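You operate a simulated robot arm through the tools that you are given. There is no shell and no other tool.

You are at the controls of a simulated two-armed robot. One attempt, no reset.

## Task
Measure spacer one and stand it on the circle for its size.
Fine: use the caliper; draw its jaw back open afterwards.

The check looks at the end state, three seconds after you hand in, the way a careful person would. Anything else that was tipped, shoved, dropped, spilled or broken makes it a failure.

## Robot
Two 7-joint arms with fingered hands on one trunk that stands fixed in place. Base frame: the origin is at the foot of the trunk, x ahead of it, y to its left, z up; the work surface is at about z = 0.85. Readings come in m, rad, newtons and seconds.
The left shoulder is at [0.103, 0.17, 1.135], the right one opposite. With the tool pointing down near the work surface each hand reaches from about 0.36 to 0.8 m from the base axis, measured 20 degrees to its own side. Payload 4 kg a hand.
Tool frame (each hand has its own): the origin (TCP) lies between the finger pads and is the grasp point; the fingertips stand 0.026 m ahead of it; z points along the fingers, y is the line along which they close. The gripper opens to 0.132 m; its body begins 0.073 m behind the TCP. The gripper is a hand of 4 fingers: y runs from the thumb to the fingers, the wrist lies at [0, 0, -0.224] in the tool frame.
Orientation is told as [roll, pitch, yaw] about the base's x, y, z axes, in that order, counted from this pose: with the fingers straight down and closing along the base's y, the tool's x points along the base's -x, its y along +y and its z along -z.

## Interface
- The arms move only by the tool send_rows. It takes "left_steps", "right_steps" or both (then of equal length, played together; a hand with none holds still); each is a list of rows, each an object of numbers (a shift or turn left out is 0): "tx", "ty", "tz": the shift along the base's x, y, z in m; "rx", "ry", "rz": the turn, a rotation vector about the base's x, y, z in rad. In form: [{"tx": .., "ty": .., "tz": .., "rx": .., "ry": .., "rz": ..}, ...]. A call has 1 to 20 rows; each row shifts and turns the commanded pose from where the row before left it. A row lasts 0.2 s, in which the tool goes at most 0.05 m and 0.15 rad; a call with a longer step from one row to the next is refused whole. Where a pose cannot be reached the arm comes as near as it can. A force on the tool above 90 N (or 10 N above the force at the start of the call, whichever is more), or a blocked arm, ends the call early, and 0.2 s more pass. In this call time passes only in rows, and 0.2 s behind the last. The reply holds the time, the measured pose of the TCP, the force on the tool along the base axes, the opening and the grip force, in the units named above and with some noise, with the torque about the TCP (base axes, N m) and any sound that the robot's microphone picked up, and new pictures: "pictures" is both (left out), scene, wrist or none (wrist: the cameras of the hands that moved).
- Cameras (640 x 400 px; columns grow to the right, rows downward): "scene" is now at [0.1797, -0.0618, 1.3228]; the picture's right is [-0.67, -0.74, 0.00], its down [-0.36, 0.32, -0.88] and it looks along [0.65, -0.59, -0.48] (base axes); focal length 310 px, centre (320, 200). "left" rides on the left gripper at [-0.073, 0.006, -0.094] in its tool frame; the picture's right is [-0.08, -1.00, 0.00], its down [0.78, -0.06, -0.62] and it looks along [0.61, -0.05, 0.79] (tool axes); focal length 230 px, centre (320, 200). "right" rides on the right gripper at [0.073, 0.006, -0.094] in its tool frame; the picture's right is [-0.08, 1.00, 0.00], its down [-0.79, -0.06, -0.62] and it looks along [-0.61, -0.05, 0.79] (tool axes); focal length 230 px, centre (320, 200).
- move_column(by): moves the trunk up (or, below 0, down) by that many m; the arms and the scene camera ride with it, the base frame stays. It gives what a move gives, with no picture.
- move_fingers(finger1, finger2, finger3, thumb_bend, hand): sets how far each is bent, from 0 (flat) to 1 (curled in); at 0.3 the hand is open as for a grip, at 0.7 the pads meet at the TCP. One left out holds its place. A second passes; each finger stops where it meets its share of the squeeze, and holds until it gets a number again. It is the only way to open and close the hand. It gives what a move gives, with no picture; readings hold the bend of each and the force on the fingers (four entries, about 0 where the hand has none), thumb and palm.
- pan_tilt(pan, tilt): turns the head with the scene camera to pan (to the left, within 1.396 rad either way) and tilt (down, from -0.506 to 1.204), counted from straight ahead of the robot (the tilt from the chest, where the trunk bows). It gives what a move gives, and a new picture of the scene camera.
- probe_pixels(camera, pixels): there is no depth. For up to 12 entries [column, row, z] of the newest picture of that camera ("zoom" is the newest enlarged one), the place [x, y] in the base frame at which the ray of that pixel passes the height z, good to about 0.003 m. The clock stands still meanwhile.
- inspect(camera, box): a new picture of the part [left, top, right, bottom] of that camera's present view, enlarged. The clock stands still meanwhile.
- sign_off(): hands the job in; it is judged then, once.

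Unless the task says otherwise, let go and move clear before handing in.

The tools are called after "Call:" as a command line: name --argument value ..., lists and objects as JSON in quotes. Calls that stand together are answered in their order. send_rows: Moves the arms, as the interface text tells. Its arguments: {"type":"object","properties":{"left_steps":{"type":"array","items":{"type":"object","properties":{"tx":{"type":"number"},"ty":{"type":"number"},"tz":{"type":"number"},"rx":{"type":"number"},"ry":{"type":"number"},"rz":{"type":"number"}}}},"right_steps":{"type":"array","items":{"type":"object","properties":{"tx":{"type":"number"},"ty":{"type":"number"},"tz":{"type":"number"},"rx":{"type":"number"},"ry":{"type":"number"},"rz":{"type":"number"}}}},"pictures":{"type":"string","enum":["both","scene","wrist","none"]}},"required":[]} The other tools are called the same way: move_column (by) moves the trunk up or down; move_fingers (finger1, finger2, finger3, thumb_bend, hand) moves the fingers one by one; pan_tilt (pan, tilt) turns the head that bears the scene camera; probe_pixels (camera, pixels) gives the place at which the rays of pixels pass given heights; inspect (camera, box) takes an enlarged picture of a part of a camera's view; sign_off () hands the job in.

At the start:

```text
t: 0.0
left_ee_pos: [0.4546, -0.0749, 1.1502]
left_tool_rot: [-0.001, 0.0, 0.002]
left_force: [-0.2, -0.2, -0.2]
left_torque: [-0.02, 0.0, -0.02]
left_width: 0.1317
left_grasp_force: 0.0
left_shape: jaw
left_bend: [0.3, 0.3, 0.3, 0.3]
left_finger forces: [0.0, 0.0, 0.0, 0.1, 0.0, 0.0]
right_ee_pos: [0.3316, -0.4881, 1.0824]
right_tool_rot: [0.001, -0.001, 0.001]
right_force: [-0.5, 0.2, 0.6]
right_torque: [0.01, -0.01, 0.0]
right_width: 0.1321
right_grasp_force: 0.2
right_shape: jaw
right_bend: [0.3, 0.3, 0.3, 0.3]
right_finger forces: [0.0, 0.0, 0.0, 0.1, 0.0, 0.1]
trunk travel left (down, up): [-0.15, 0.201]
head pan, tilt (commanded): [-0.737, 0.504]
```

scene: 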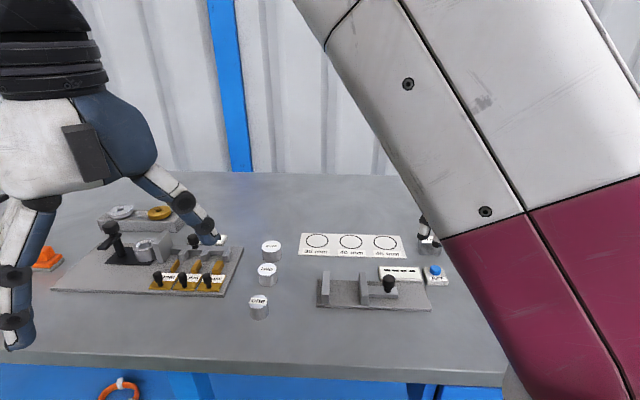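
right: 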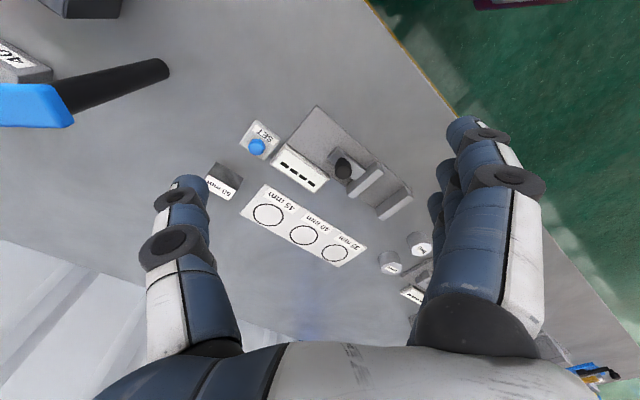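
left: 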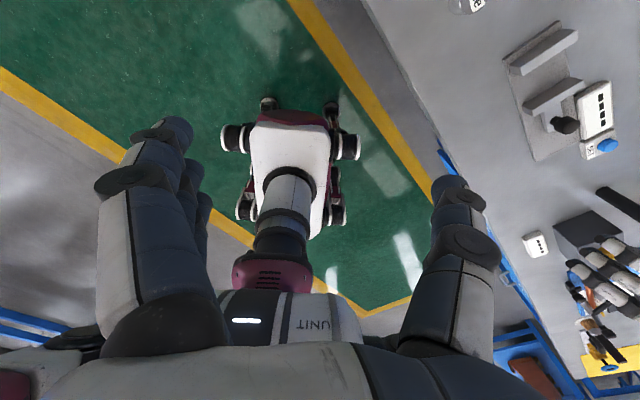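

The scene picture shows three labelled spacers near (271,248), (267,270), (259,303), a circle card at (350,243), and what looks like the caliper with a knob at (388,284) and a blue SET button at (435,271). I'll zoom in before moving anything.

Call:
inspect --camera "scene" --box '[230, 220, 310, 330]'

Call:
inspect --camera "scene" --box '[290, 220, 460, 320]'

Call:
inspect --camera "right" --box '[200, 90, 440, 310]'

Call:
inspect --camera "scene" --box '[20, 190, 260, 310]'

```text
3.64 times, centred on (270, 275) of scene
```

zoom: 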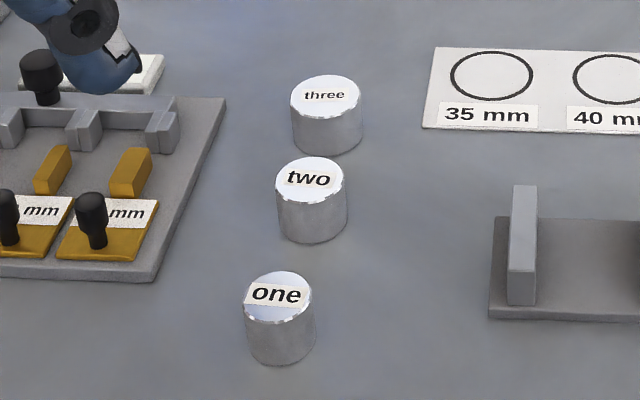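

```text
3.76 times, centred on (375, 270) of scene
```

zoom: 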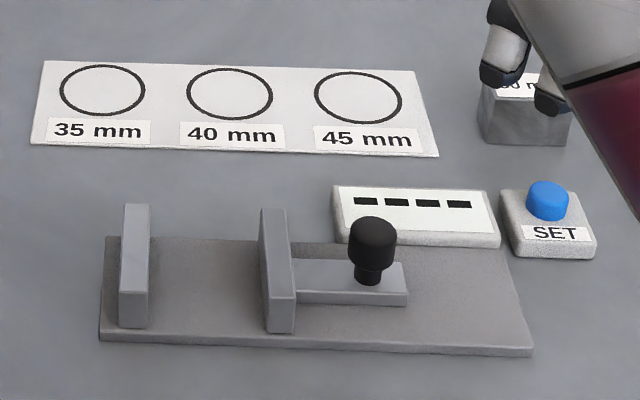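

```text
1.82 times, centred on (320, 200) of right
```

zoom: 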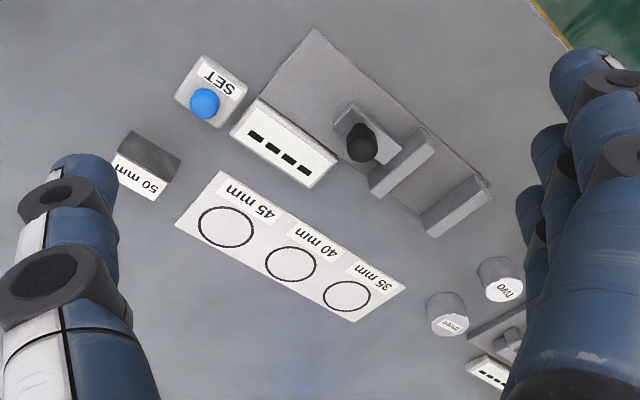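

```text
2.67 times, centred on (140, 250) of scene
```

zoom: 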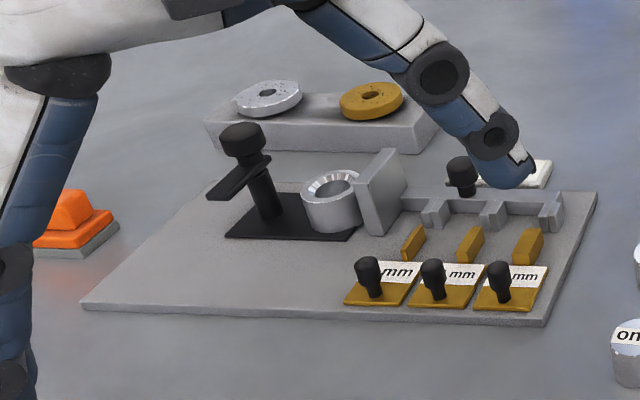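

The zooms show: spacer "one" is nearest the robot, the card has 35/40/45 mm circles, the caliper display reads "----" with a SET button, and a 50 mm block stands near the right hand, which suggests it must be set on that block first. I'll locate everything with probes.

Call:
inspect --camera "scene" --box '[240, 225, 450, 325]'

Call:
inspect --camera "right" --box '[200, 90, 440, 240]'

Call:
probe_pixels --camera "scene" --pixels '[[258, 299, 0.89], [259, 316, 0.85], [317, 241, 0.85], [351, 242, 0.85], [386, 243, 0.85], [271, 246, 0.89], [267, 269, 0.89], [388, 280, 0.9], [435, 270, 0.88], [324, 275, 0.9], [362, 276, 0.9], [317, 306, 0.85]]'

```text
3.05 times, centred on (345, 275) of scene
```

zoom: 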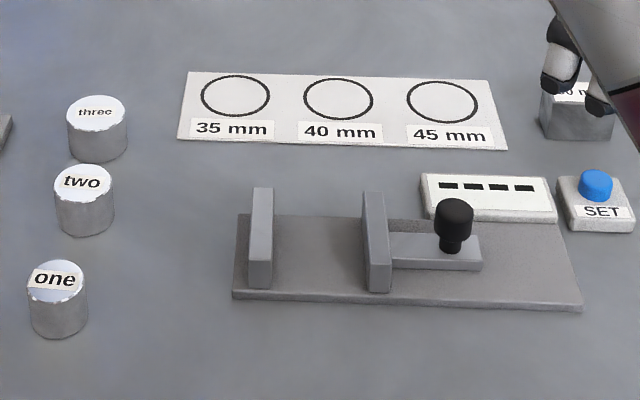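

```text
2.67 times, centred on (320, 165) of right
```

zoom: 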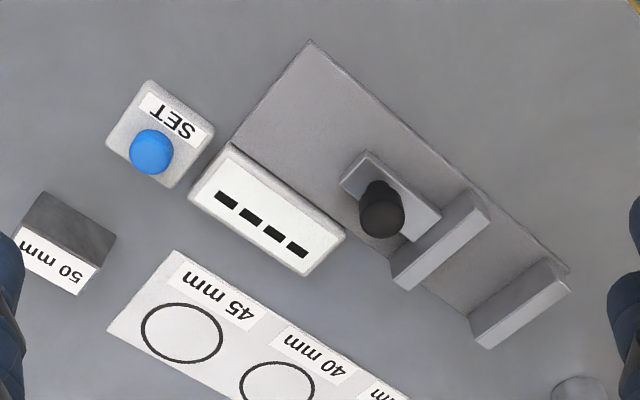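

```text
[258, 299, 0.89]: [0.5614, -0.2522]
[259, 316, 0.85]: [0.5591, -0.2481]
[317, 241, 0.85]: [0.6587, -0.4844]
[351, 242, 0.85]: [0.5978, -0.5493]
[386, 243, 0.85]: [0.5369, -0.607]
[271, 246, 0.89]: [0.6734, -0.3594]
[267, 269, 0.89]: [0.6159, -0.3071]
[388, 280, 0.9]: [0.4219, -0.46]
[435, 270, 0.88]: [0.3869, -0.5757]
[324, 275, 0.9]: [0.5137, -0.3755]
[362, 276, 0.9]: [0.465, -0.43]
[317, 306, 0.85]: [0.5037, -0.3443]
```

The caliper axis runs roughly along (-0.67, -0.74) with the fixed jaw near (0.51, -0.375). I'll zoom in tightly on the caliper and spacer for heights, and on the 50 mm block.

Call:
inspect --camera "scene" --box '[310, 260, 406, 320]'

Call:
inspect --camera "scene" --box '[370, 225, 466, 285]'

Call:
inspect --camera "right" --box '[300, 130, 428, 210]'

Call:
inspect --camera "right" --box '[190, 110, 318, 190]'

```text
6.67 times, centred on (358, 290) of scene
```

zoom: 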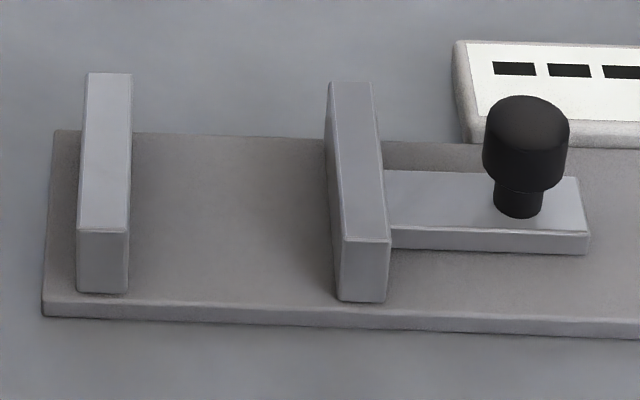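

```text
6.67 times, centred on (418, 255) of scene
```

zoom: 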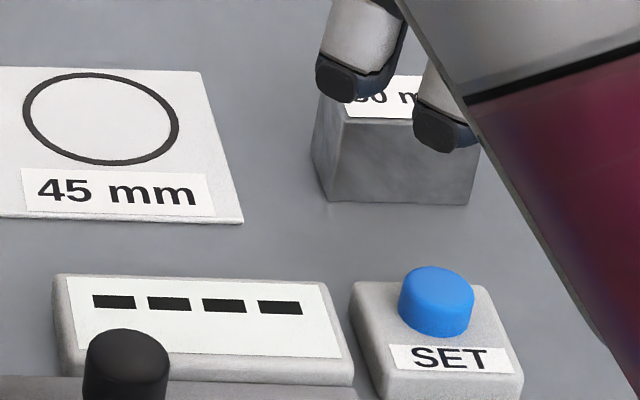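

```text
5.00 times, centred on (364, 170) of right
```

zoom: 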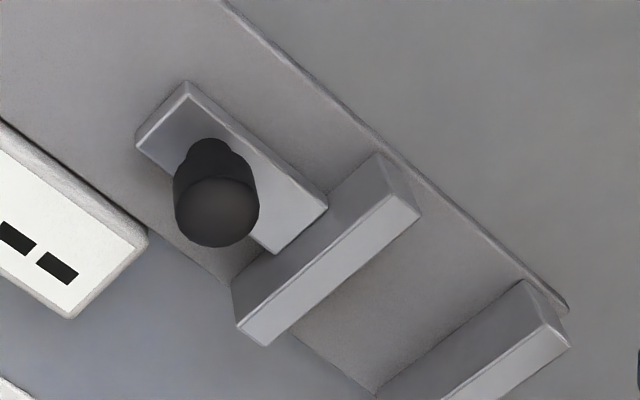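

```text
5.00 times, centred on (254, 150) of right
```

zoom: 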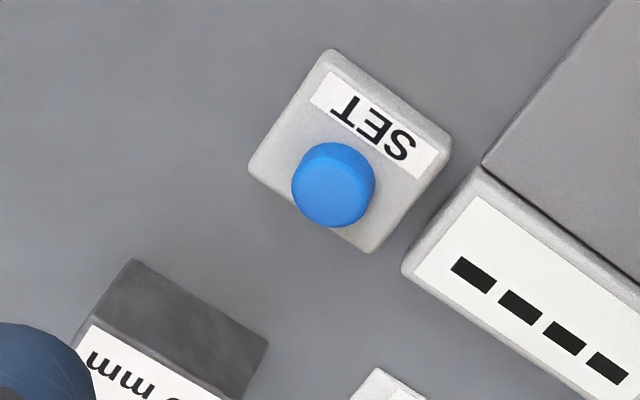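

The jaws look low (~20 mm above a thin plate) and the jaw gap is about 58 mm. I'll re-zoom on the caliper and probe its corners at several heights to get dimensions.

Call:
inspect --camera "scene" --box '[310, 260, 406, 320]'

Call:
probe_pixels --camera "zoom" --pixels '[[44, 317, 0.85], [44, 300, 0.856], [54, 131, 0.856], [78, 292, 0.856], [78, 231, 0.875], [78, 231, 0.88], [128, 293, 0.856], [131, 75, 0.88], [88, 73, 0.88], [340, 300, 0.856], [343, 239, 0.88], [329, 83, 0.88]]'

Call:
probe_pixels --camera "zoom" --pixels '[[388, 241, 0.88], [374, 84, 0.88], [589, 235, 0.87], [579, 178, 0.87], [518, 212, 0.87], [526, 110, 0.9], [526, 130, 0.9], [393, 229, 0.87], [384, 170, 0.87], [78, 231, 0.885], [343, 239, 0.885], [388, 299, 0.856]]'

```text
6.67 times, centred on (358, 290) of scene
```

zoom: 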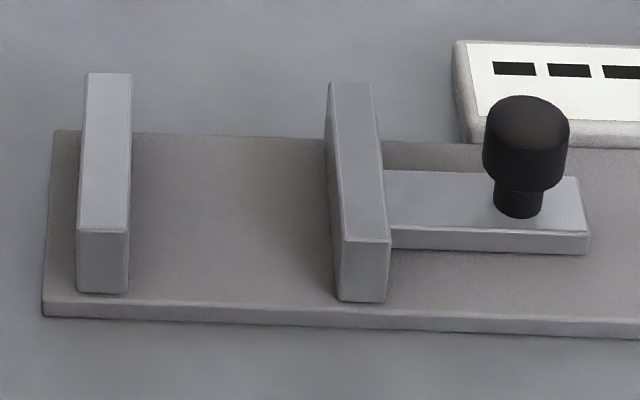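

```text
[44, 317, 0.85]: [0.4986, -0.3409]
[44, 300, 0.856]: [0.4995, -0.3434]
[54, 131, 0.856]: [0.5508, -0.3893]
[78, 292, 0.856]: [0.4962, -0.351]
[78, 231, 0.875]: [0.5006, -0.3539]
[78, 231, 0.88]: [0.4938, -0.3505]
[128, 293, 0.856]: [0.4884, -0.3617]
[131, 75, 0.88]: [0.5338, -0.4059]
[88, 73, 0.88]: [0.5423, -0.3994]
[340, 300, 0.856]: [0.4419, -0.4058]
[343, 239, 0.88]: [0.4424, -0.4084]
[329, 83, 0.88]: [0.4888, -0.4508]
```

```text
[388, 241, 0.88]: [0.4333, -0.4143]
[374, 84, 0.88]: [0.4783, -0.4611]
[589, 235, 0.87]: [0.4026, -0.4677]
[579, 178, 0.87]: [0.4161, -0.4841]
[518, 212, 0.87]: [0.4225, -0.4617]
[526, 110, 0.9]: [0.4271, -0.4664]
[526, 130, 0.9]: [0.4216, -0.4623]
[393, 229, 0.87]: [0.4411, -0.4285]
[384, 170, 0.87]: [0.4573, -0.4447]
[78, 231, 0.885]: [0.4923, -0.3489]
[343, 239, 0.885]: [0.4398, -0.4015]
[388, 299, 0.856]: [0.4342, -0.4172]
```

The jaw tops are near z 0.878, the gap is about 64 mm, and the knob is near (0.424, -0.464). I'll take longer baselines for the caliper's yaw, and probe the button, spacer, and circles.

Call:
inspect --camera "scene" --box '[300, 225, 460, 325]'

Call:
inspect --camera "right" --box '[200, 90, 440, 240]'

Call:
probe_pixels --camera "zoom" --pixels '[[311, 42, 0.856], [569, 275, 0.856], [153, 140, 0.88], [387, 187, 0.9], [382, 215, 0.9], [460, 195, 0.878], [487, 212, 0.878], [395, 275, 0.878], [410, 288, 0.878], [545, 260, 0.878], [571, 290, 0.878], [471, 335, 0.878]]'

Call:
probe_pixels --camera "zoom" --pixels '[[43, 191, 0.85], [116, 236, 0.85], [15, 232, 0.88], [100, 268, 0.88], [82, 296, 0.88], [182, 332, 0.85], [277, 393, 0.85], [489, 349, 0.878], [364, 152, 0.87], [440, 215, 0.87], [105, 150, 0.87], [230, 143, 0.87]]'

```text
4.00 times, centred on (380, 275) of scene
```

zoom: 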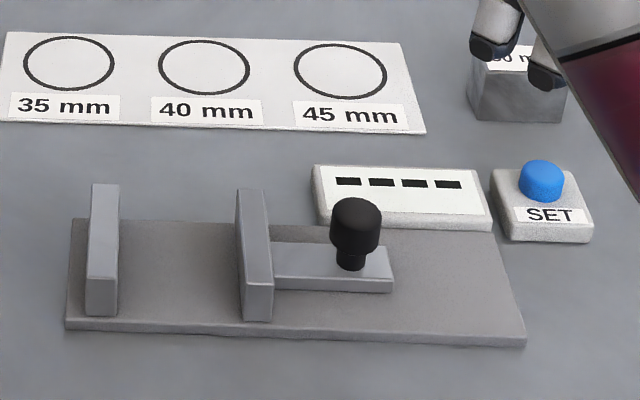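

```text
2.67 times, centred on (320, 165) of right
```

zoom: 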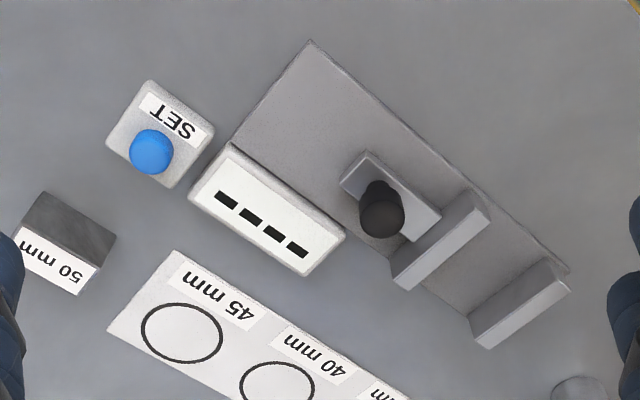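

```text
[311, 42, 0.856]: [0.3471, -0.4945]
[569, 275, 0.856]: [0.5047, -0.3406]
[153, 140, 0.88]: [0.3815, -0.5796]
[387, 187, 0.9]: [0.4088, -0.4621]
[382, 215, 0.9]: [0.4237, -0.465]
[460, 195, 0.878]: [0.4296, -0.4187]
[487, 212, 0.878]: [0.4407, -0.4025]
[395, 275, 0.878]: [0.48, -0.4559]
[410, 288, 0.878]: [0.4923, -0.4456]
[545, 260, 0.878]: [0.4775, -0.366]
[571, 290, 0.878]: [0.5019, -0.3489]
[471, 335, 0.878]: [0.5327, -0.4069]
```

```text
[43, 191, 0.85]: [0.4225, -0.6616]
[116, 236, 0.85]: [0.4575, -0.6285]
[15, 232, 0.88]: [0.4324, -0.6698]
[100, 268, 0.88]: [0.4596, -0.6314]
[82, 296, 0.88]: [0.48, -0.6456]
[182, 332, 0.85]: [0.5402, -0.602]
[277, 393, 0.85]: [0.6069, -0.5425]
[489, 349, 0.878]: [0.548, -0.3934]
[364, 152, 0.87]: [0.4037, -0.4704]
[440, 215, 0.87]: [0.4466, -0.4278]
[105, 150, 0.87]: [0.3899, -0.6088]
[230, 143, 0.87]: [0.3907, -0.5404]
```

The 50 mm block is about 50 × 25 × 30 mm, centred near (0.449, -0.654), and parallel to the caliper axis (~45°). I'll move the right hand above it with yaw +0.785, and take the left hand a bit up and away.

Call:
send_rows --right_steps '[{"tx": 0.0196, "ty": -0.0277, "tz": -0.005, "rz": 0.131}, {"tx": 0.0196, "ty": -0.0277, "tz": -0.005, "rz": 0.131}, {"tx": 0.0196, "ty": -0.0277, "tz": -0.005, "rz": 0.131}, {"tx": 0.0196, "ty": -0.0277, "tz": -0.005, "rz": 0.131}, {"tx": 0.0196, "ty": -0.0277, "tz": -0.005, "rz": 0.131}, {"tx": 0.0196, "ty": -0.0277, "tz": -0.005, "rz": 0.13}]' --left_steps '[{"tz": 0.01, "ty": 0.03}, {"tz": 0.01, "ty": 0.03}, {"tz": 0.01, "ty": 0.03}, {"tz": 0.01, "ty": 0.03}, {"tz": 0.01, "ty": 0.03}, {"tz": 0.0, "ty": 0.03}]' --pictures "both"

```text
t: 1.4
left_ee_pos: [0.4537, 0.1037, 1.1983]
left_tool_rot: [0.0, 0.0, 0.001]
left_force: [-0.5, -1.4, 0.2]
left_torque: [-0.02, -0.03, 0.01]
left_width: 0.132
left_grasp_force: 0.1
left_shape: jaw
left_bend: [0.3, 0.3, 0.3, 0.3]
left_finger forces: [0.0, 0.0, 0.0, 0.0, 0.1, 0.1]
right_ee_pos: [0.45, -0.6549, 1.0541]
right_tool_rot: [0.0, 0.002, 0.789]
right_force: [-0.2, -1.2, 0.0]
right_torque: [0.01, 0.02, 0.0]
right_width: 0.1318
right_grasp_force: 0.1
right_shape: jaw
right_bend: [0.3, 0.3, 0.3, 0.3]
right_finger forces: [0.0, 0.0, 0.0, 0.1, 0.1, 0.1]
trunk travel left (down, up): [-0.15, 0.201]
head pan, tilt (commanded): [-0.737, 0.504]
```

scene: 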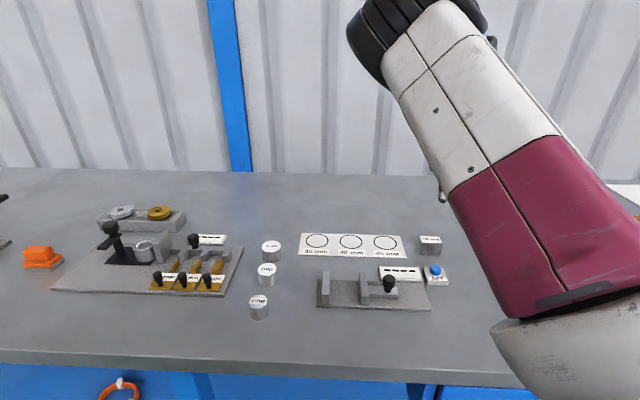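
right: 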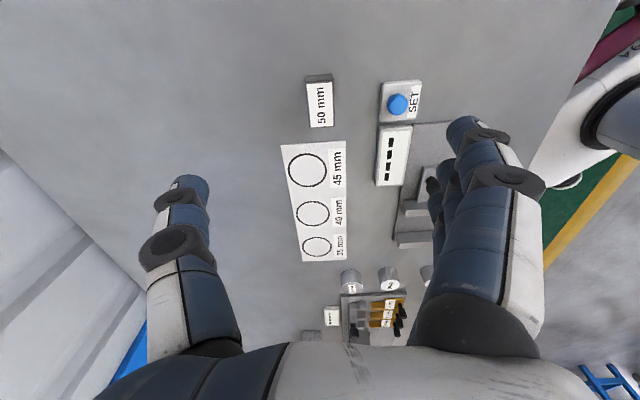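
left: 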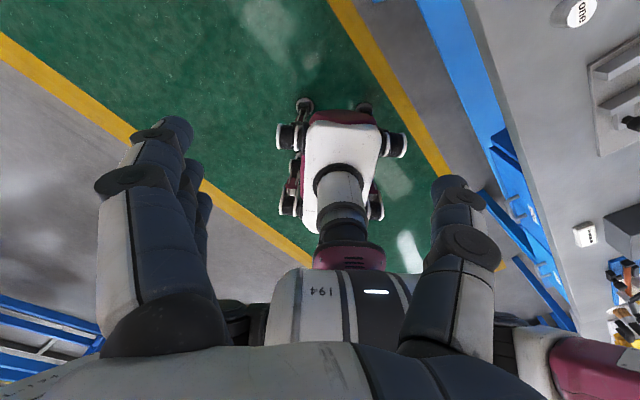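

With yaw 0.789 the wrist view shows the card, display and block all nearly axis-aligned (block at (319,102)). I'll zoom into both views for exact yaw and position.

Call:
inspect --camera "right" --box '[270, 60, 462, 180]'

Call:
probe_pixels --camera "zoom" --pixels '[[120, 60, 0.85], [208, 52, 0.85], [121, 80, 0.88], [208, 73, 0.88], [137, 226, 0.88], [212, 221, 0.88], [422, 150, 0.88], [354, 216, 0.865], [481, 212, 0.865], [350, 412, 0.865], [383, 227, 0.865], [379, 350, 0.865]]'

Call:
inspect --camera "scene" --box '[370, 225, 466, 285]'

```text
3.33 times, centred on (366, 120) of right
```

zoom: 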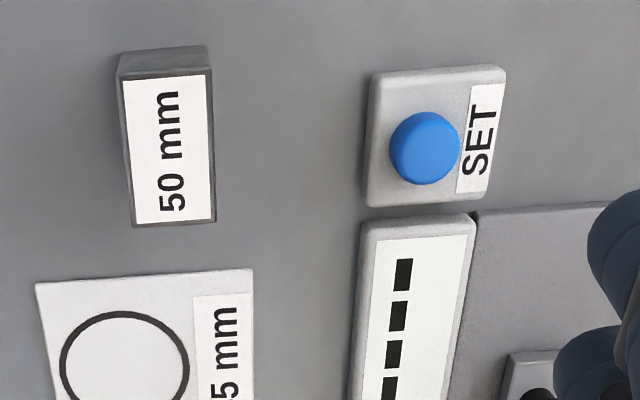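

```text
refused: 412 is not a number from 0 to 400
```

```text
6.67 times, centred on (418, 255) of scene
```

zoom: 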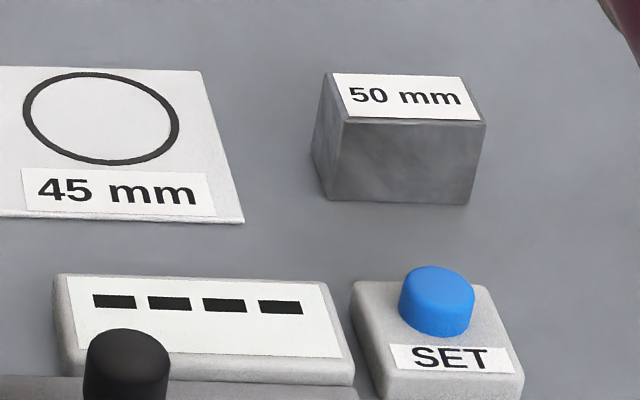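

Call:
probe_pixels --camera "zoom" --pixels '[[325, 200, 0.85], [469, 204, 0.85], [341, 121, 0.88], [485, 123, 0.88], [327, 72, 0.88], [471, 77, 0.88], [341, 121, 0.885], [485, 123, 0.885], [437, 288, 0.88], [100, 118, 0.85]]'

Call:
inspect --camera "right" --box '[270, 60, 462, 180]'

Call:
probe_pixels --camera "zoom" --pixels '[[120, 50, 0.85], [208, 45, 0.85], [121, 80, 0.88], [210, 73, 0.88], [134, 226, 0.88], [214, 221, 0.88], [422, 150, 0.88], [354, 216, 0.865], [475, 212, 0.856], [350, 395, 0.865], [630, 200, 0.856], [412, 130, 0.885]]'

```text
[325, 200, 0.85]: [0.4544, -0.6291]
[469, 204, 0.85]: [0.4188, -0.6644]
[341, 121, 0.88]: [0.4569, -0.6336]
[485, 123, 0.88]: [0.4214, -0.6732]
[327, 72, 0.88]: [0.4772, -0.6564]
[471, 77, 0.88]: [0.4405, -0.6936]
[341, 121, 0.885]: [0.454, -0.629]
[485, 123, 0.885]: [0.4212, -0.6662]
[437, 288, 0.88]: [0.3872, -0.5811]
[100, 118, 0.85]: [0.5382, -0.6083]
```

```text
3.33 times, centred on (366, 120) of right
```

zoom: 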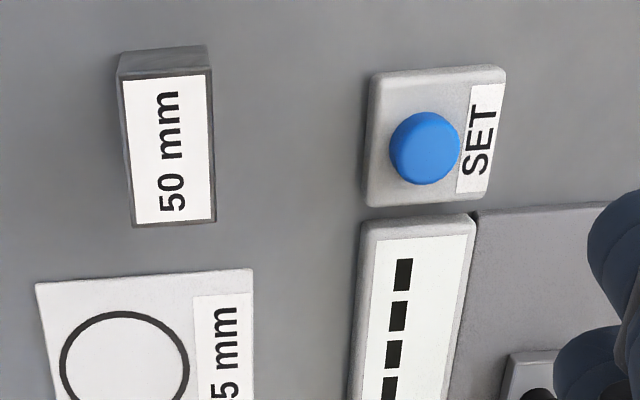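

```text
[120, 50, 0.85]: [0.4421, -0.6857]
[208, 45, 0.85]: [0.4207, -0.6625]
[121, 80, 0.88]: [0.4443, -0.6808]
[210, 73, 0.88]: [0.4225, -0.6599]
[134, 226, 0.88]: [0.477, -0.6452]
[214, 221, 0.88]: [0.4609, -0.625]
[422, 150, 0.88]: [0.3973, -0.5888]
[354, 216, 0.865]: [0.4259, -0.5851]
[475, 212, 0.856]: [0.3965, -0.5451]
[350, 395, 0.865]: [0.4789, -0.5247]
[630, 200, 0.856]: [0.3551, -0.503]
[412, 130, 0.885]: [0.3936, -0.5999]
```

The block centre is at about (0.450, -0.655), right below the TCP. Three fingers together may be too wide for the 64 mm jaw gap, so I'll test a thumb + middle finger pinch pose in the air, with the outer fingers flat.

Call:
move_fingers --hand "right" --finger1 0 --finger2 0.5 --finger3 0 --thumb_bend 0.5

Call:
inspect --camera "right" --box '[0, 0, 640, 400]'

Call:
pan_tilt --pan -0.85 --tilt 0.45

```text
t: 2.4
left_ee_pos: [0.4546, 0.1028, 1.1982]
left_tool_rot: [-0.002, 0.0, 0.003]
left_force: [-0.3, -0.6, 0.3]
left_torque: [0.03, 0.04, 0.0]
left_width: 0.1322
left_grasp_force: 0.0
left_shape: jaw
left_bend: [0.3, 0.3, 0.3, 0.3]
left_finger forces: [0.0, 0.0, 0.0, 0.1, 0.0, 0.1]
right_ee_pos: [0.4482, -0.6533, 1.0528]
right_tool_rot: [-0.001, 0.002, 0.785]
right_force: [-1.2, -0.2, 0.4]
right_torque: [0.02, -0.02, 0.01]
right_width: 0.1346
right_grasp_force: 0.0
right_shape: fingers
right_bend: [0.0, 0.5, 0.0, 0.5]
right_finger forces: [0.0, 0.0, 0.0, 0.1, 0.0, 0.1]
trunk travel left (down, up): [-0.15, 0.201]
head pan, tilt (commanded): [-0.737, 0.504]
```

```text
1.00 times, centred on (320, 200) of right (not enlarged: the box is as wide or as high as the picture)
```

zoom: 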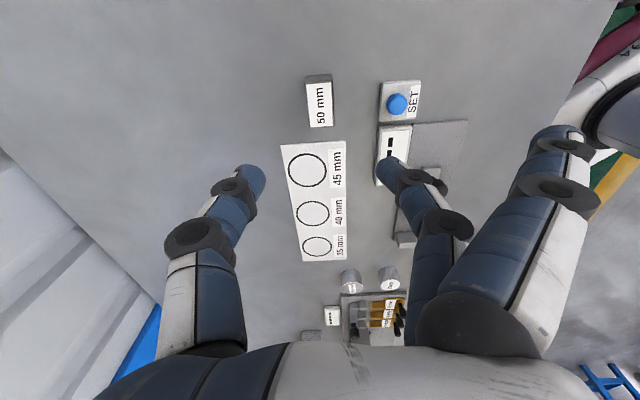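

```text
t: 3.1
left_ee_pos: [0.4536, 0.1036, 1.1985]
left_tool_rot: [-0.003, 0.0, 0.002]
left_force: [-0.8, -0.7, 0.5]
left_torque: [0.02, 0.01, 0.0]
left_width: 0.1316
left_grasp_force: 0.1
left_shape: jaw
left_bend: [0.3, 0.3, 0.3, 0.3]
left_finger forces: [0.0, 0.1, 0.0, 0.0, 0.0, 0.0]
right_ee_pos: [0.4492, -0.6542, 1.0535]
right_tool_rot: [0.0, 0.001, 0.786]
right_force: [1.0, -0.3, 0.5]
right_torque: [0.0, -0.02, 0.0]
right_width: 0.1346
right_grasp_force: 0.1
right_shape: fingers
right_bend: [0.0, 0.5, 0.0, 0.5]
right_finger forces: [0.0, 0.0, 0.1, 0.0, 0.1, 0.0]
trunk travel left (down, up): [-0.15, 0.201]
head pan, tilt (commanded): [-0.85, 0.45]
```

scene: 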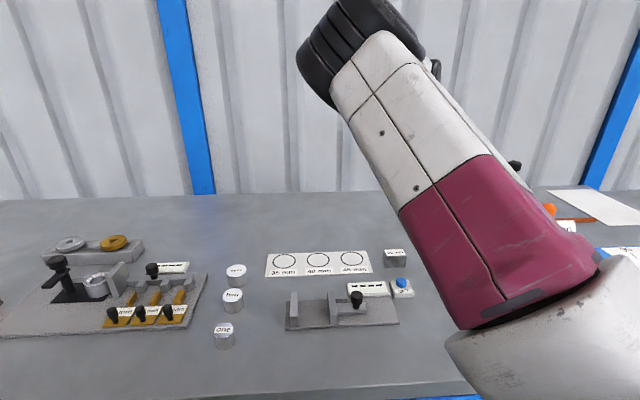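

The middle finger and thumb (tips at (387,163) and (252,178)) are centred. Flat outer fingers would swing over the SET box here, so I'll pick up the block with all fingers half-closed at 0.5 and open the outer two only after lifting. Descending now.

Call:
move_fingers --hand "right" --finger1 0.5 --finger2 0.5 --finger3 0.5 --thumb_bend 0.5

Call:
send_rows --right_steps '[{"tz": -0.025}, {"tz": -0.025}, {"tz": -0.025}, {"tz": -0.025}]' --pictures "both"

```text
t: 4.1
left_ee_pos: [0.4538, 0.1028, 1.197]
left_tool_rot: [-0.002, 0.0, 0.002]
left_force: [0.4, 0.8, 0.5]
left_torque: [0.02, 0.0, 0.01]
left_width: 0.1317
left_grasp_force: 0.0
left_shape: jaw
left_bend: [0.3, 0.3, 0.3, 0.3]
left_finger forces: [0.0, 0.0, 0.0, 0.0, 0.0, 0.1]
right_ee_pos: [0.449, -0.6531, 1.0532]
right_tool_rot: [0.001, 0.003, 0.785]
right_force: [0.2, 0.3, 0.9]
right_torque: [0.01, 0.0, 0.02]
right_width: 0.0713
right_grasp_force: 0.0
right_shape: fingers
right_bend: [0.5, 0.5, 0.5, 0.5]
right_finger forces: [0.0, 0.1, 0.0, 0.0, 0.1, 0.1]
trunk travel left (down, up): [-0.15, 0.201]
head pan, tilt (commanded): [-0.85, 0.45]
```

```text
t: 5.1
left_ee_pos: [0.4549, 0.1033, 1.199]
left_tool_rot: [-0.001, 0.001, 0.001]
left_force: [0.2, -0.4, 0.2]
left_torque: [0.0, -0.01, -0.02]
left_width: 0.1318
left_grasp_force: 0.1
left_shape: jaw
left_bend: [0.3, 0.3, 0.3, 0.3]
left_finger forces: [0.1, 0.1, 0.1, 0.1, 0.0, 0.1]
right_ee_pos: [0.4471, -0.6548, 0.9527]
right_tool_rot: [0.0, 0.001, 0.785]
right_force: [-0.6, 0.2, -0.4]
right_torque: [-0.02, 0.0, 0.03]
right_width: 0.0714
right_grasp_force: 0.2
right_shape: fingers
right_bend: [0.5, 0.5, 0.5, 0.5]
right_finger forces: [0.0, 0.0, 0.0, 0.0, 0.0, 0.1]
trunk travel left (down, up): [-0.15, 0.201]
head pan, tilt (commanded): [-0.85, 0.45]
```

scene: 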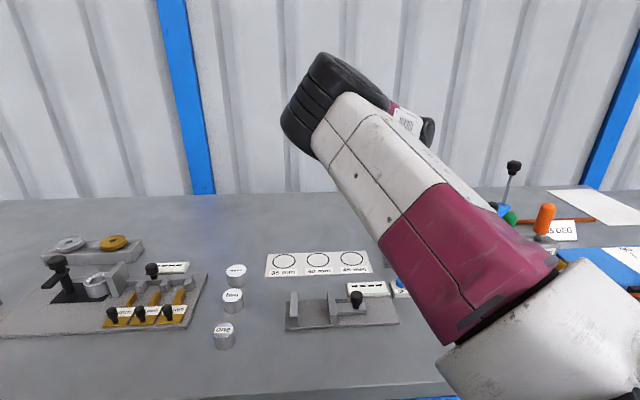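
right: 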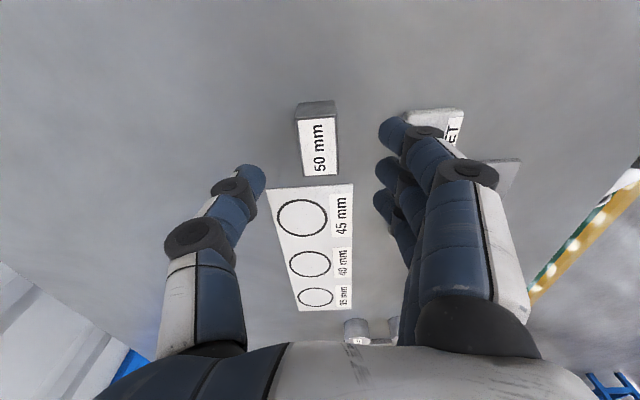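

The fingers straddle the block: thumb tip (255,175), middle finger (388,168), and block centred between them at (321,147). I'll descend about 66 mm to grasp height.

Call:
send_rows --right_steps '[{"tz": -0.022}, {"tz": -0.022}, {"tz": -0.012}, {"tz": -0.01}]' --pictures "wrist"

```text
t: 6.1
left_ee_pos: [0.454, 0.1036, 1.1978]
left_tool_rot: [-0.002, -0.002, 0.003]
left_force: [-0.4, 0.1, -0.7]
left_torque: [-0.01, -0.01, 0.01]
left_width: 0.1319
left_grasp_force: 0.0
left_shape: jaw
left_bend: [0.3, 0.3, 0.3, 0.3]
left_finger forces: [0.0, 0.0, 0.0, 0.1, 0.0, 0.1]
right_ee_pos: [0.4468, -0.6543, 0.887]
right_tool_rot: [-0.001, -0.002, 0.784]
right_force: [0.4, -0.6, 1.4]
right_torque: [0.03, -0.01, 0.03]
right_width: 0.0714
right_grasp_force: 0.1
right_shape: fingers
right_bend: [0.5, 0.5, 0.5, 0.5]
right_finger forces: [0.0, 0.0, 0.0, 0.0, 0.0, 0.0]
trunk travel left (down, up): [-0.15, 0.201]
head pan, tilt (commanded): [-0.85, 0.45]
```

right: 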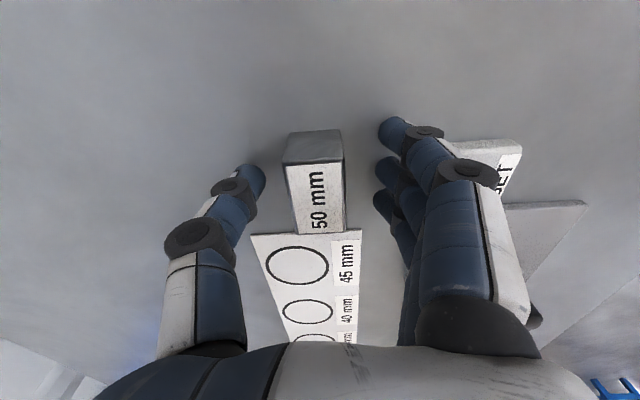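

The block's top centre (317,198) sits right at the projected TCP, so it's well centred. Closing thumb and middle finger on it.

Call:
move_fingers --hand "right" --finger2 0.85 --thumb_bend 0.85

Call:
inspect --camera "right" --box '[220, 100, 460, 250]'

```text
t: 7.1
left_ee_pos: [0.4554, 0.1037, 1.1981]
left_tool_rot: [-0.001, 0.0, 0.003]
left_force: [0.6, 0.7, 0.3]
left_torque: [-0.01, 0.02, -0.02]
left_width: 0.1318
left_grasp_force: 0.0
left_shape: jaw
left_bend: [0.3, 0.3, 0.3, 0.3]
left_finger forces: [0.0, 0.0, 0.0, 0.0, 0.1, 0.1]
right_ee_pos: [0.4479, -0.6542, 0.8854]
right_tool_rot: [0.001, -0.001, 0.784]
right_force: [-0.7, 0.8, 0.4]
right_torque: [-0.03, -0.03, 0.0]
right_width: 0.038
right_grasp_force: 17.3
right_shape: fingers
right_bend: [0.5, 0.56, 0.5, 0.76]
right_finger forces: [0.1, 17.9, 0.0, 0.0, 17.2, 0.0]
trunk travel left (down, up): [-0.15, 0.201]
head pan, tilt (commanded): [-0.85, 0.45]
```

```text
2.67 times, centred on (340, 175) of right
```

zoom: 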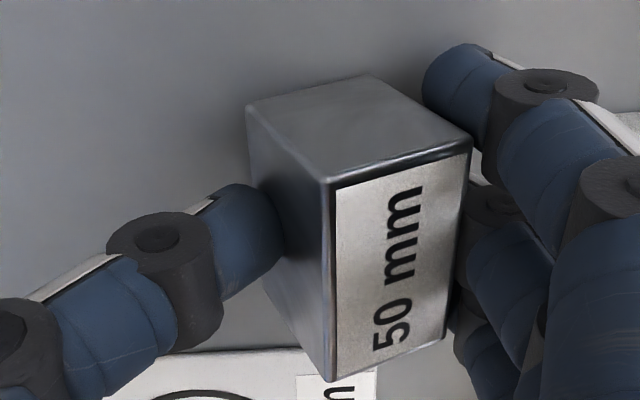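

The grip is 17 N, but the thumb outran the finger (0.76 vs 0.56), so the block got pushed toward the fingers and yawed about 15°. I'll open and check it, then regrasp with matched finger positions.

Call:
move_fingers --hand "right" --finger1 0.48 --finger2 0.48 --finger3 0.48 --thumb_bend 0.5

Call:
inspect --camera "right" --box '[0, 0, 640, 400]'

Call:
inspect --camera "right" --box '[220, 100, 460, 250]'

```text
t: 8.1
left_ee_pos: [0.4545, 0.1034, 1.197]
left_tool_rot: [-0.002, -0.002, 0.001]
left_force: [-0.3, 0.2, 0.1]
left_torque: [0.01, 0.0, 0.01]
left_width: 0.1319
left_grasp_force: 0.0
left_shape: jaw
left_bend: [0.3, 0.3, 0.3, 0.3]
left_finger forces: [0.1, 0.1, 0.1, 0.1, 0.1, 0.1]
right_ee_pos: [0.4466, -0.653, 0.8867]
right_tool_rot: [0.001, 0.001, 0.784]
right_force: [-0.6, 0.0, 1.0]
right_torque: [0.02, 0.0, 0.0]
right_width: 0.0731
right_grasp_force: 0.1
right_shape: fingers
right_bend: [0.48, 0.48, 0.48, 0.5]
right_finger forces: [0.1, 0.0, 0.0, 0.0, 0.0, 0.0]
trunk travel left (down, up): [-0.15, 0.201]
head pan, tilt (commanded): [-0.85, 0.45]
```

```text
1.00 times, centred on (320, 200) of right (not enlarged: the box is as wide or as high as the picture)
```

zoom: 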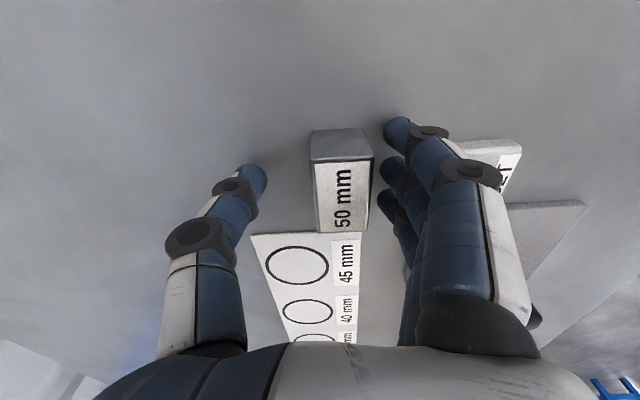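

```text
2.67 times, centred on (340, 175) of right
```

zoom: 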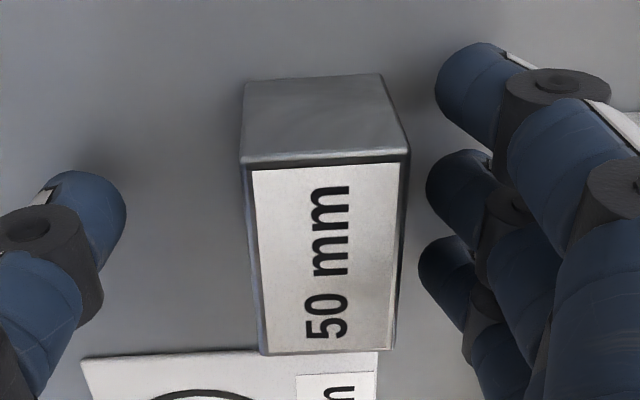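

The block is upright and square again, just shifted ~13 mm toward the fingers. I'll set the thumb at 0.61 as a fixed stop, then use all three fingers together to push the block straight back against it in small steps.

Call:
move_fingers --hand "right" --finger1 0.54 --finger2 0.54 --finger3 0.54 --thumb_bend 0.6

Call:
inspect --camera "right" --box '[220, 100, 460, 250]'

```text
t: 9.1
left_ee_pos: [0.4533, 0.1037, 1.198]
left_tool_rot: [-0.003, -0.001, 0.002]
left_force: [0.5, -0.1, 0.6]
left_torque: [0.0, 0.0, 0.04]
left_width: 0.132
left_grasp_force: 0.0
left_shape: jaw
left_bend: [0.3, 0.3, 0.3, 0.3]
left_finger forces: [0.0, 0.0, 0.0, 0.0, 0.0, 0.0]
right_ee_pos: [0.446, -0.6537, 0.8859]
right_tool_rot: [0.001, 0.0, 0.786]
right_force: [-0.2, 1.2, 0.1]
right_torque: [0.02, -0.01, -0.01]
right_width: 0.0493
right_grasp_force: 0.5
right_shape: fingers
right_bend: [0.54, 0.54, 0.54, 0.6]
right_finger forces: [0.2, 0.0, 0.1, 0.1, 0.0, 0.1]
trunk travel left (down, up): [-0.15, 0.201]
head pan, tilt (commanded): [-0.85, 0.45]
```

```text
2.67 times, centred on (340, 175) of right
```

zoom: 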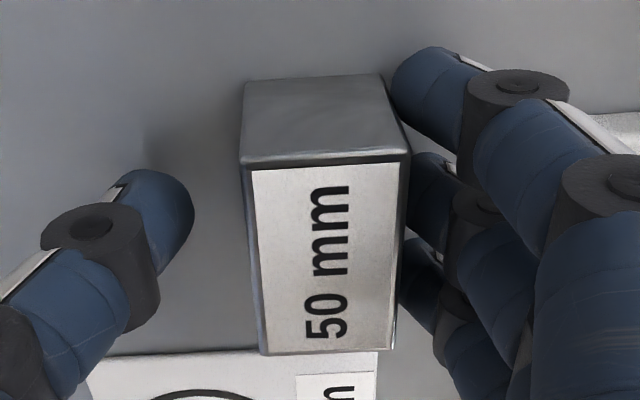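

The fingers are now just touching the block's right face evenly. I'll push to 0.58 with all three.

Call:
move_fingers --hand "right" --finger1 0.57 --finger2 0.57 --finger3 0.57

Call:
inspect --camera "right" --box '[220, 100, 460, 250]'

```text
t: 10.1
left_ee_pos: [0.454, 0.1032, 1.1978]
left_tool_rot: [-0.002, -0.001, 0.001]
left_force: [-0.1, 0.7, -0.7]
left_torque: [-0.01, 0.01, 0.01]
left_width: 0.1318
left_grasp_force: 0.0
left_shape: jaw
left_bend: [0.3, 0.3, 0.3, 0.3]
left_finger forces: [0.0, 0.0, 0.0, 0.0, 0.1, 0.1]
right_ee_pos: [0.4479, -0.6542, 0.8866]
right_tool_rot: [0.001, 0.001, 0.785]
right_force: [-0.1, -0.2, 0.3]
right_torque: [0.0, 0.04, 0.02]
right_width: 0.0464
right_grasp_force: 0.4
right_shape: fingers
right_bend: [0.56, 0.56, 0.56, 0.6]
right_finger forces: [0.2, 0.2, 0.2, 0.0, 0.0, 0.0]
trunk travel left (down, up): [-0.15, 0.201]
head pan, tilt (commanded): [-0.85, 0.45]
```

```text
2.67 times, centred on (340, 175) of right
```

zoom: 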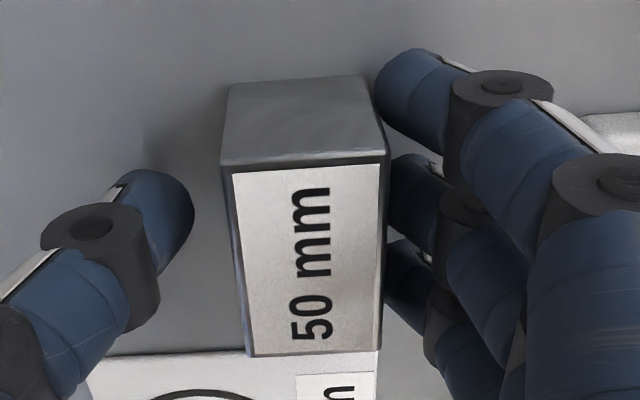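

The block slides straight. Continuing to 0.61.

Call:
move_fingers --hand "right" --finger1 0.6 --finger2 0.6 --finger3 0.6

Call:
inspect --camera "right" --box '[220, 100, 460, 250]'

```text
t: 11.1
left_ee_pos: [0.4541, 0.1027, 1.1986]
left_tool_rot: [-0.003, 0.001, 0.0]
left_force: [-0.2, -0.6, -0.1]
left_torque: [0.0, 0.02, 0.02]
left_width: 0.1319
left_grasp_force: 0.0
left_shape: jaw
left_bend: [0.3, 0.3, 0.3, 0.3]
left_finger forces: [0.1, 0.0, 0.0, 0.0, 0.0, 0.0]
right_ee_pos: [0.4479, -0.6544, 0.8863]
right_tool_rot: [0.001, 0.001, 0.785]
right_force: [0.6, -0.6, 0.2]
right_torque: [0.01, -0.02, -0.02]
right_width: 0.04
right_grasp_force: 0.4
right_shape: fingers
right_bend: [0.6, 0.6, 0.6, 0.6]
right_finger forces: [0.0, 0.0, 0.1, 0.0, 0.0, 0.0]
trunk travel left (down, up): [-0.15, 0.201]
head pan, tilt (commanded): [-0.85, 0.45]
```

```text
2.67 times, centred on (340, 175) of right
```

zoom: 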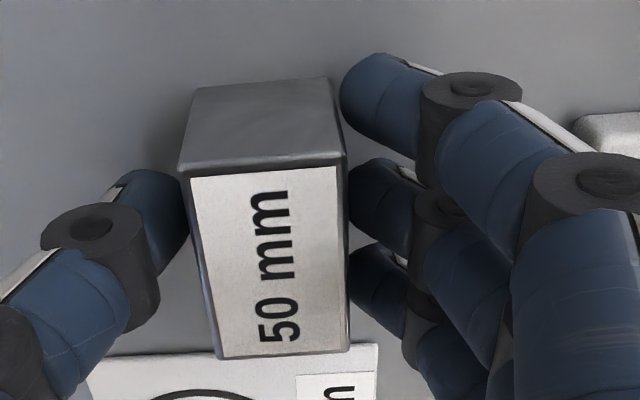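

The block now touches both the thumb and all fingers, centred at the TCP. Squeezing with the middle finger against the held thumb.

Call:
move_fingers --hand "right" --finger1 0.6 --finger2 0.75 --finger3 0.6

Call:
inspect --camera "right" --box '[220, 100, 460, 250]'

```text
t: 12.1
left_ee_pos: [0.4543, 0.1031, 1.1984]
left_tool_rot: [-0.002, -0.002, 0.001]
left_force: [0.8, 0.3, -0.4]
left_torque: [-0.01, 0.0, 0.02]
left_width: 0.1318
left_grasp_force: 0.0
left_shape: jaw
left_bend: [0.3, 0.3, 0.3, 0.3]
left_finger forces: [0.0, 0.1, 0.1, 0.0, 0.0, 0.0]
right_ee_pos: [0.4464, -0.6545, 0.8873]
right_tool_rot: [0.001, 0.0, 0.784]
right_force: [-0.1, 1.4, 0.1]
right_torque: [-0.03, 0.01, 0.01]
right_width: 0.045
right_grasp_force: 6.4
right_shape: fingers
right_bend: [0.6, 0.72, 0.6, 0.58]
right_finger forces: [0.0, 6.3, 0.0, 0.0, 5.7, 0.0]
trunk travel left (down, up): [-0.15, 0.201]
head pan, tilt (commanded): [-0.85, 0.45]
```

```text
2.67 times, centred on (340, 175) of right
```

zoom: 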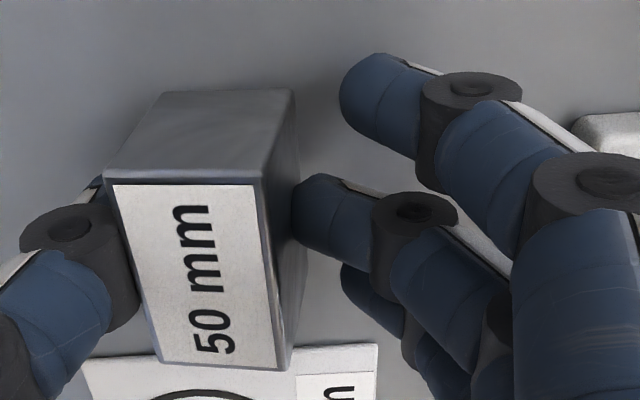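

That one-sided squeeze pushed the thumb back and tilted the block (its right face shows at (285,250)). I'll back off to let it settle flat, then squeeze symmetrically in small equal steps.

Call:
move_fingers --hand "right" --finger1 0.56 --finger2 0.56 --finger3 0.56 --thumb_bend 0.58

Call:
inspect --camera "right" --box '[220, 100, 460, 250]'

```text
t: 13.1
left_ee_pos: [0.4544, 0.1044, 1.1983]
left_tool_rot: [-0.003, 0.0, 0.002]
left_force: [-0.2, -0.4, 0.0]
left_torque: [0.02, -0.01, 0.0]
left_width: 0.132
left_grasp_force: 0.0
left_shape: jaw
left_bend: [0.3, 0.3, 0.3, 0.3]
left_finger forces: [0.0, 0.0, 0.1, 0.1, 0.1, 0.0]
right_ee_pos: [0.4476, -0.6546, 0.886]
right_tool_rot: [-0.001, -0.001, 0.785]
right_force: [0.6, -0.2, 0.5]
right_torque: [-0.03, 0.0, 0.03]
right_width: 0.0502
right_grasp_force: 0.4
right_shape: fingers
right_bend: [0.56, 0.56, 0.56, 0.57]
right_finger forces: [0.0, 0.1, 0.0, 0.0, 0.3, 0.0]
trunk travel left (down, up): [-0.15, 0.201]
head pan, tilt (commanded): [-0.85, 0.45]
```

```text
2.67 times, centred on (340, 175) of right
```

zoom: 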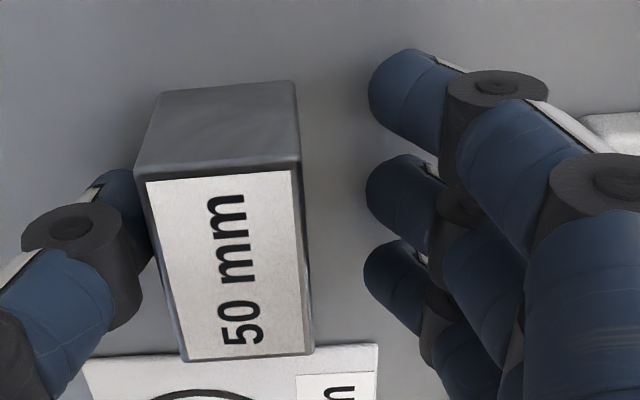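

The block is flat again, now ~8 mm toward the thumb side (centre at zoom x≈225). I'll shift the hand by (0.006, -0.006) to recentre and then close symmetrically.

Call:
send_rows --right_steps '[{"tx": 0.003, "ty": -0.003, "tz": -0.001}, {"tx": 0.003, "ty": -0.003, "tz": -0.001}]' --pictures "none"

Call:
move_fingers --hand "right" --finger1 0.54 --finger2 0.59 --finger3 0.54 --thumb_bend 0.59

Call:
inspect --camera "right" --box '[220, 100, 460, 250]'

```text
t: 13.7
left_ee_pos: [0.4544, 0.1048, 1.1976]
left_tool_rot: [-0.002, 0.0, 0.002]
left_force: [-0.1, -0.7, 0.4]
left_torque: [-0.02, 0.02, -0.03]
left_width: 0.1318
left_grasp_force: 0.1
left_shape: jaw
left_bend: [0.3, 0.3, 0.3, 0.3]
left_finger forces: [0.0, 0.0, 0.0, 0.0, 0.1, 0.1]
right_ee_pos: [0.4555, -0.6616, 0.8847]
right_tool_rot: [0.003, 0.002, 0.786]
right_force: [0.2, -0.8, 0.6]
right_torque: [0.03, -0.02, 0.0]
right_width: 0.0498
right_grasp_force: 0.0
right_shape: fingers
right_bend: [0.56, 0.56, 0.56, 0.57]
right_finger forces: [0.0, 0.0, 0.1, 0.0, 0.0, 0.0]
trunk travel left (down, up): [-0.15, 0.201]
head pan, tilt (commanded): [-0.85, 0.45]
```

```text
t: 14.7
left_ee_pos: [0.4542, 0.1027, 1.1984]
left_tool_rot: [-0.002, 0.001, 0.003]
left_force: [-0.1, -0.2, -0.1]
left_torque: [-0.03, 0.05, -0.02]
left_width: 0.132
left_grasp_force: 0.0
left_shape: jaw
left_bend: [0.3, 0.3, 0.3, 0.3]
left_finger forces: [0.0, 0.0, 0.0, 0.0, 0.1, 0.0]
right_ee_pos: [0.4542, -0.6599, 0.8851]
right_tool_rot: [0.001, 0.001, 0.786]
right_force: [-0.5, 0.5, -0.9]
right_torque: [-0.04, -0.01, -0.01]
right_width: 0.0499
right_grasp_force: 0.1
right_shape: fingers
right_bend: [0.54, 0.59, 0.54, 0.59]
right_finger forces: [0.1, 0.0, 0.0, 0.0, 0.0, 0.1]
trunk travel left (down, up): [-0.15, 0.201]
head pan, tilt (commanded): [-0.85, 0.45]
```

```text
2.67 times, centred on (340, 175) of right
```

zoom: 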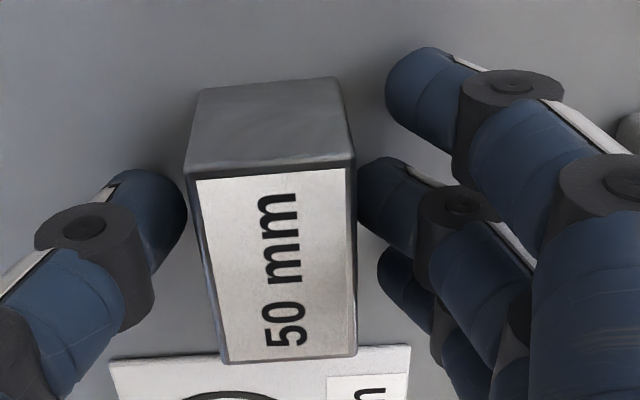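

The block is centred with the middle finger and thumb just clear on both sides at 0.59. Now equal squeeze steps.

Call:
move_fingers --hand "right" --finger2 0.61 --thumb_bend 0.61

Call:
inspect --camera "right" --box '[220, 100, 460, 250]'

```text
t: 15.7
left_ee_pos: [0.4531, 0.1039, 1.1979]
left_tool_rot: [-0.001, 0.0, 0.002]
left_force: [0.4, -0.4, 0.4]
left_torque: [0.01, -0.01, 0.0]
left_width: 0.132
left_grasp_force: 0.0
left_shape: jaw
left_bend: [0.3, 0.3, 0.3, 0.3]
left_finger forces: [0.0, 0.0, 0.0, 0.0, 0.1, 0.0]
right_ee_pos: [0.4538, -0.6592, 0.8839]
right_tool_rot: [-0.001, 0.0, 0.785]
right_force: [-1.1, -0.5, -0.5]
right_torque: [0.0, 0.02, 0.02]
right_width: 0.0468
right_grasp_force: 0.5
right_shape: fingers
right_bend: [0.54, 0.6, 0.54, 0.61]
right_finger forces: [0.0, 0.6, 0.1, 0.1, 0.1, 0.0]
trunk travel left (down, up): [-0.15, 0.201]
head pan, tilt (commanded): [-0.85, 0.45]
```

```text
2.67 times, centred on (340, 175) of right
```

zoom: 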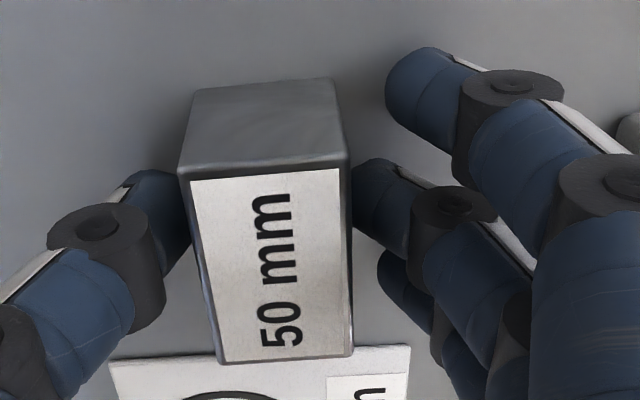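

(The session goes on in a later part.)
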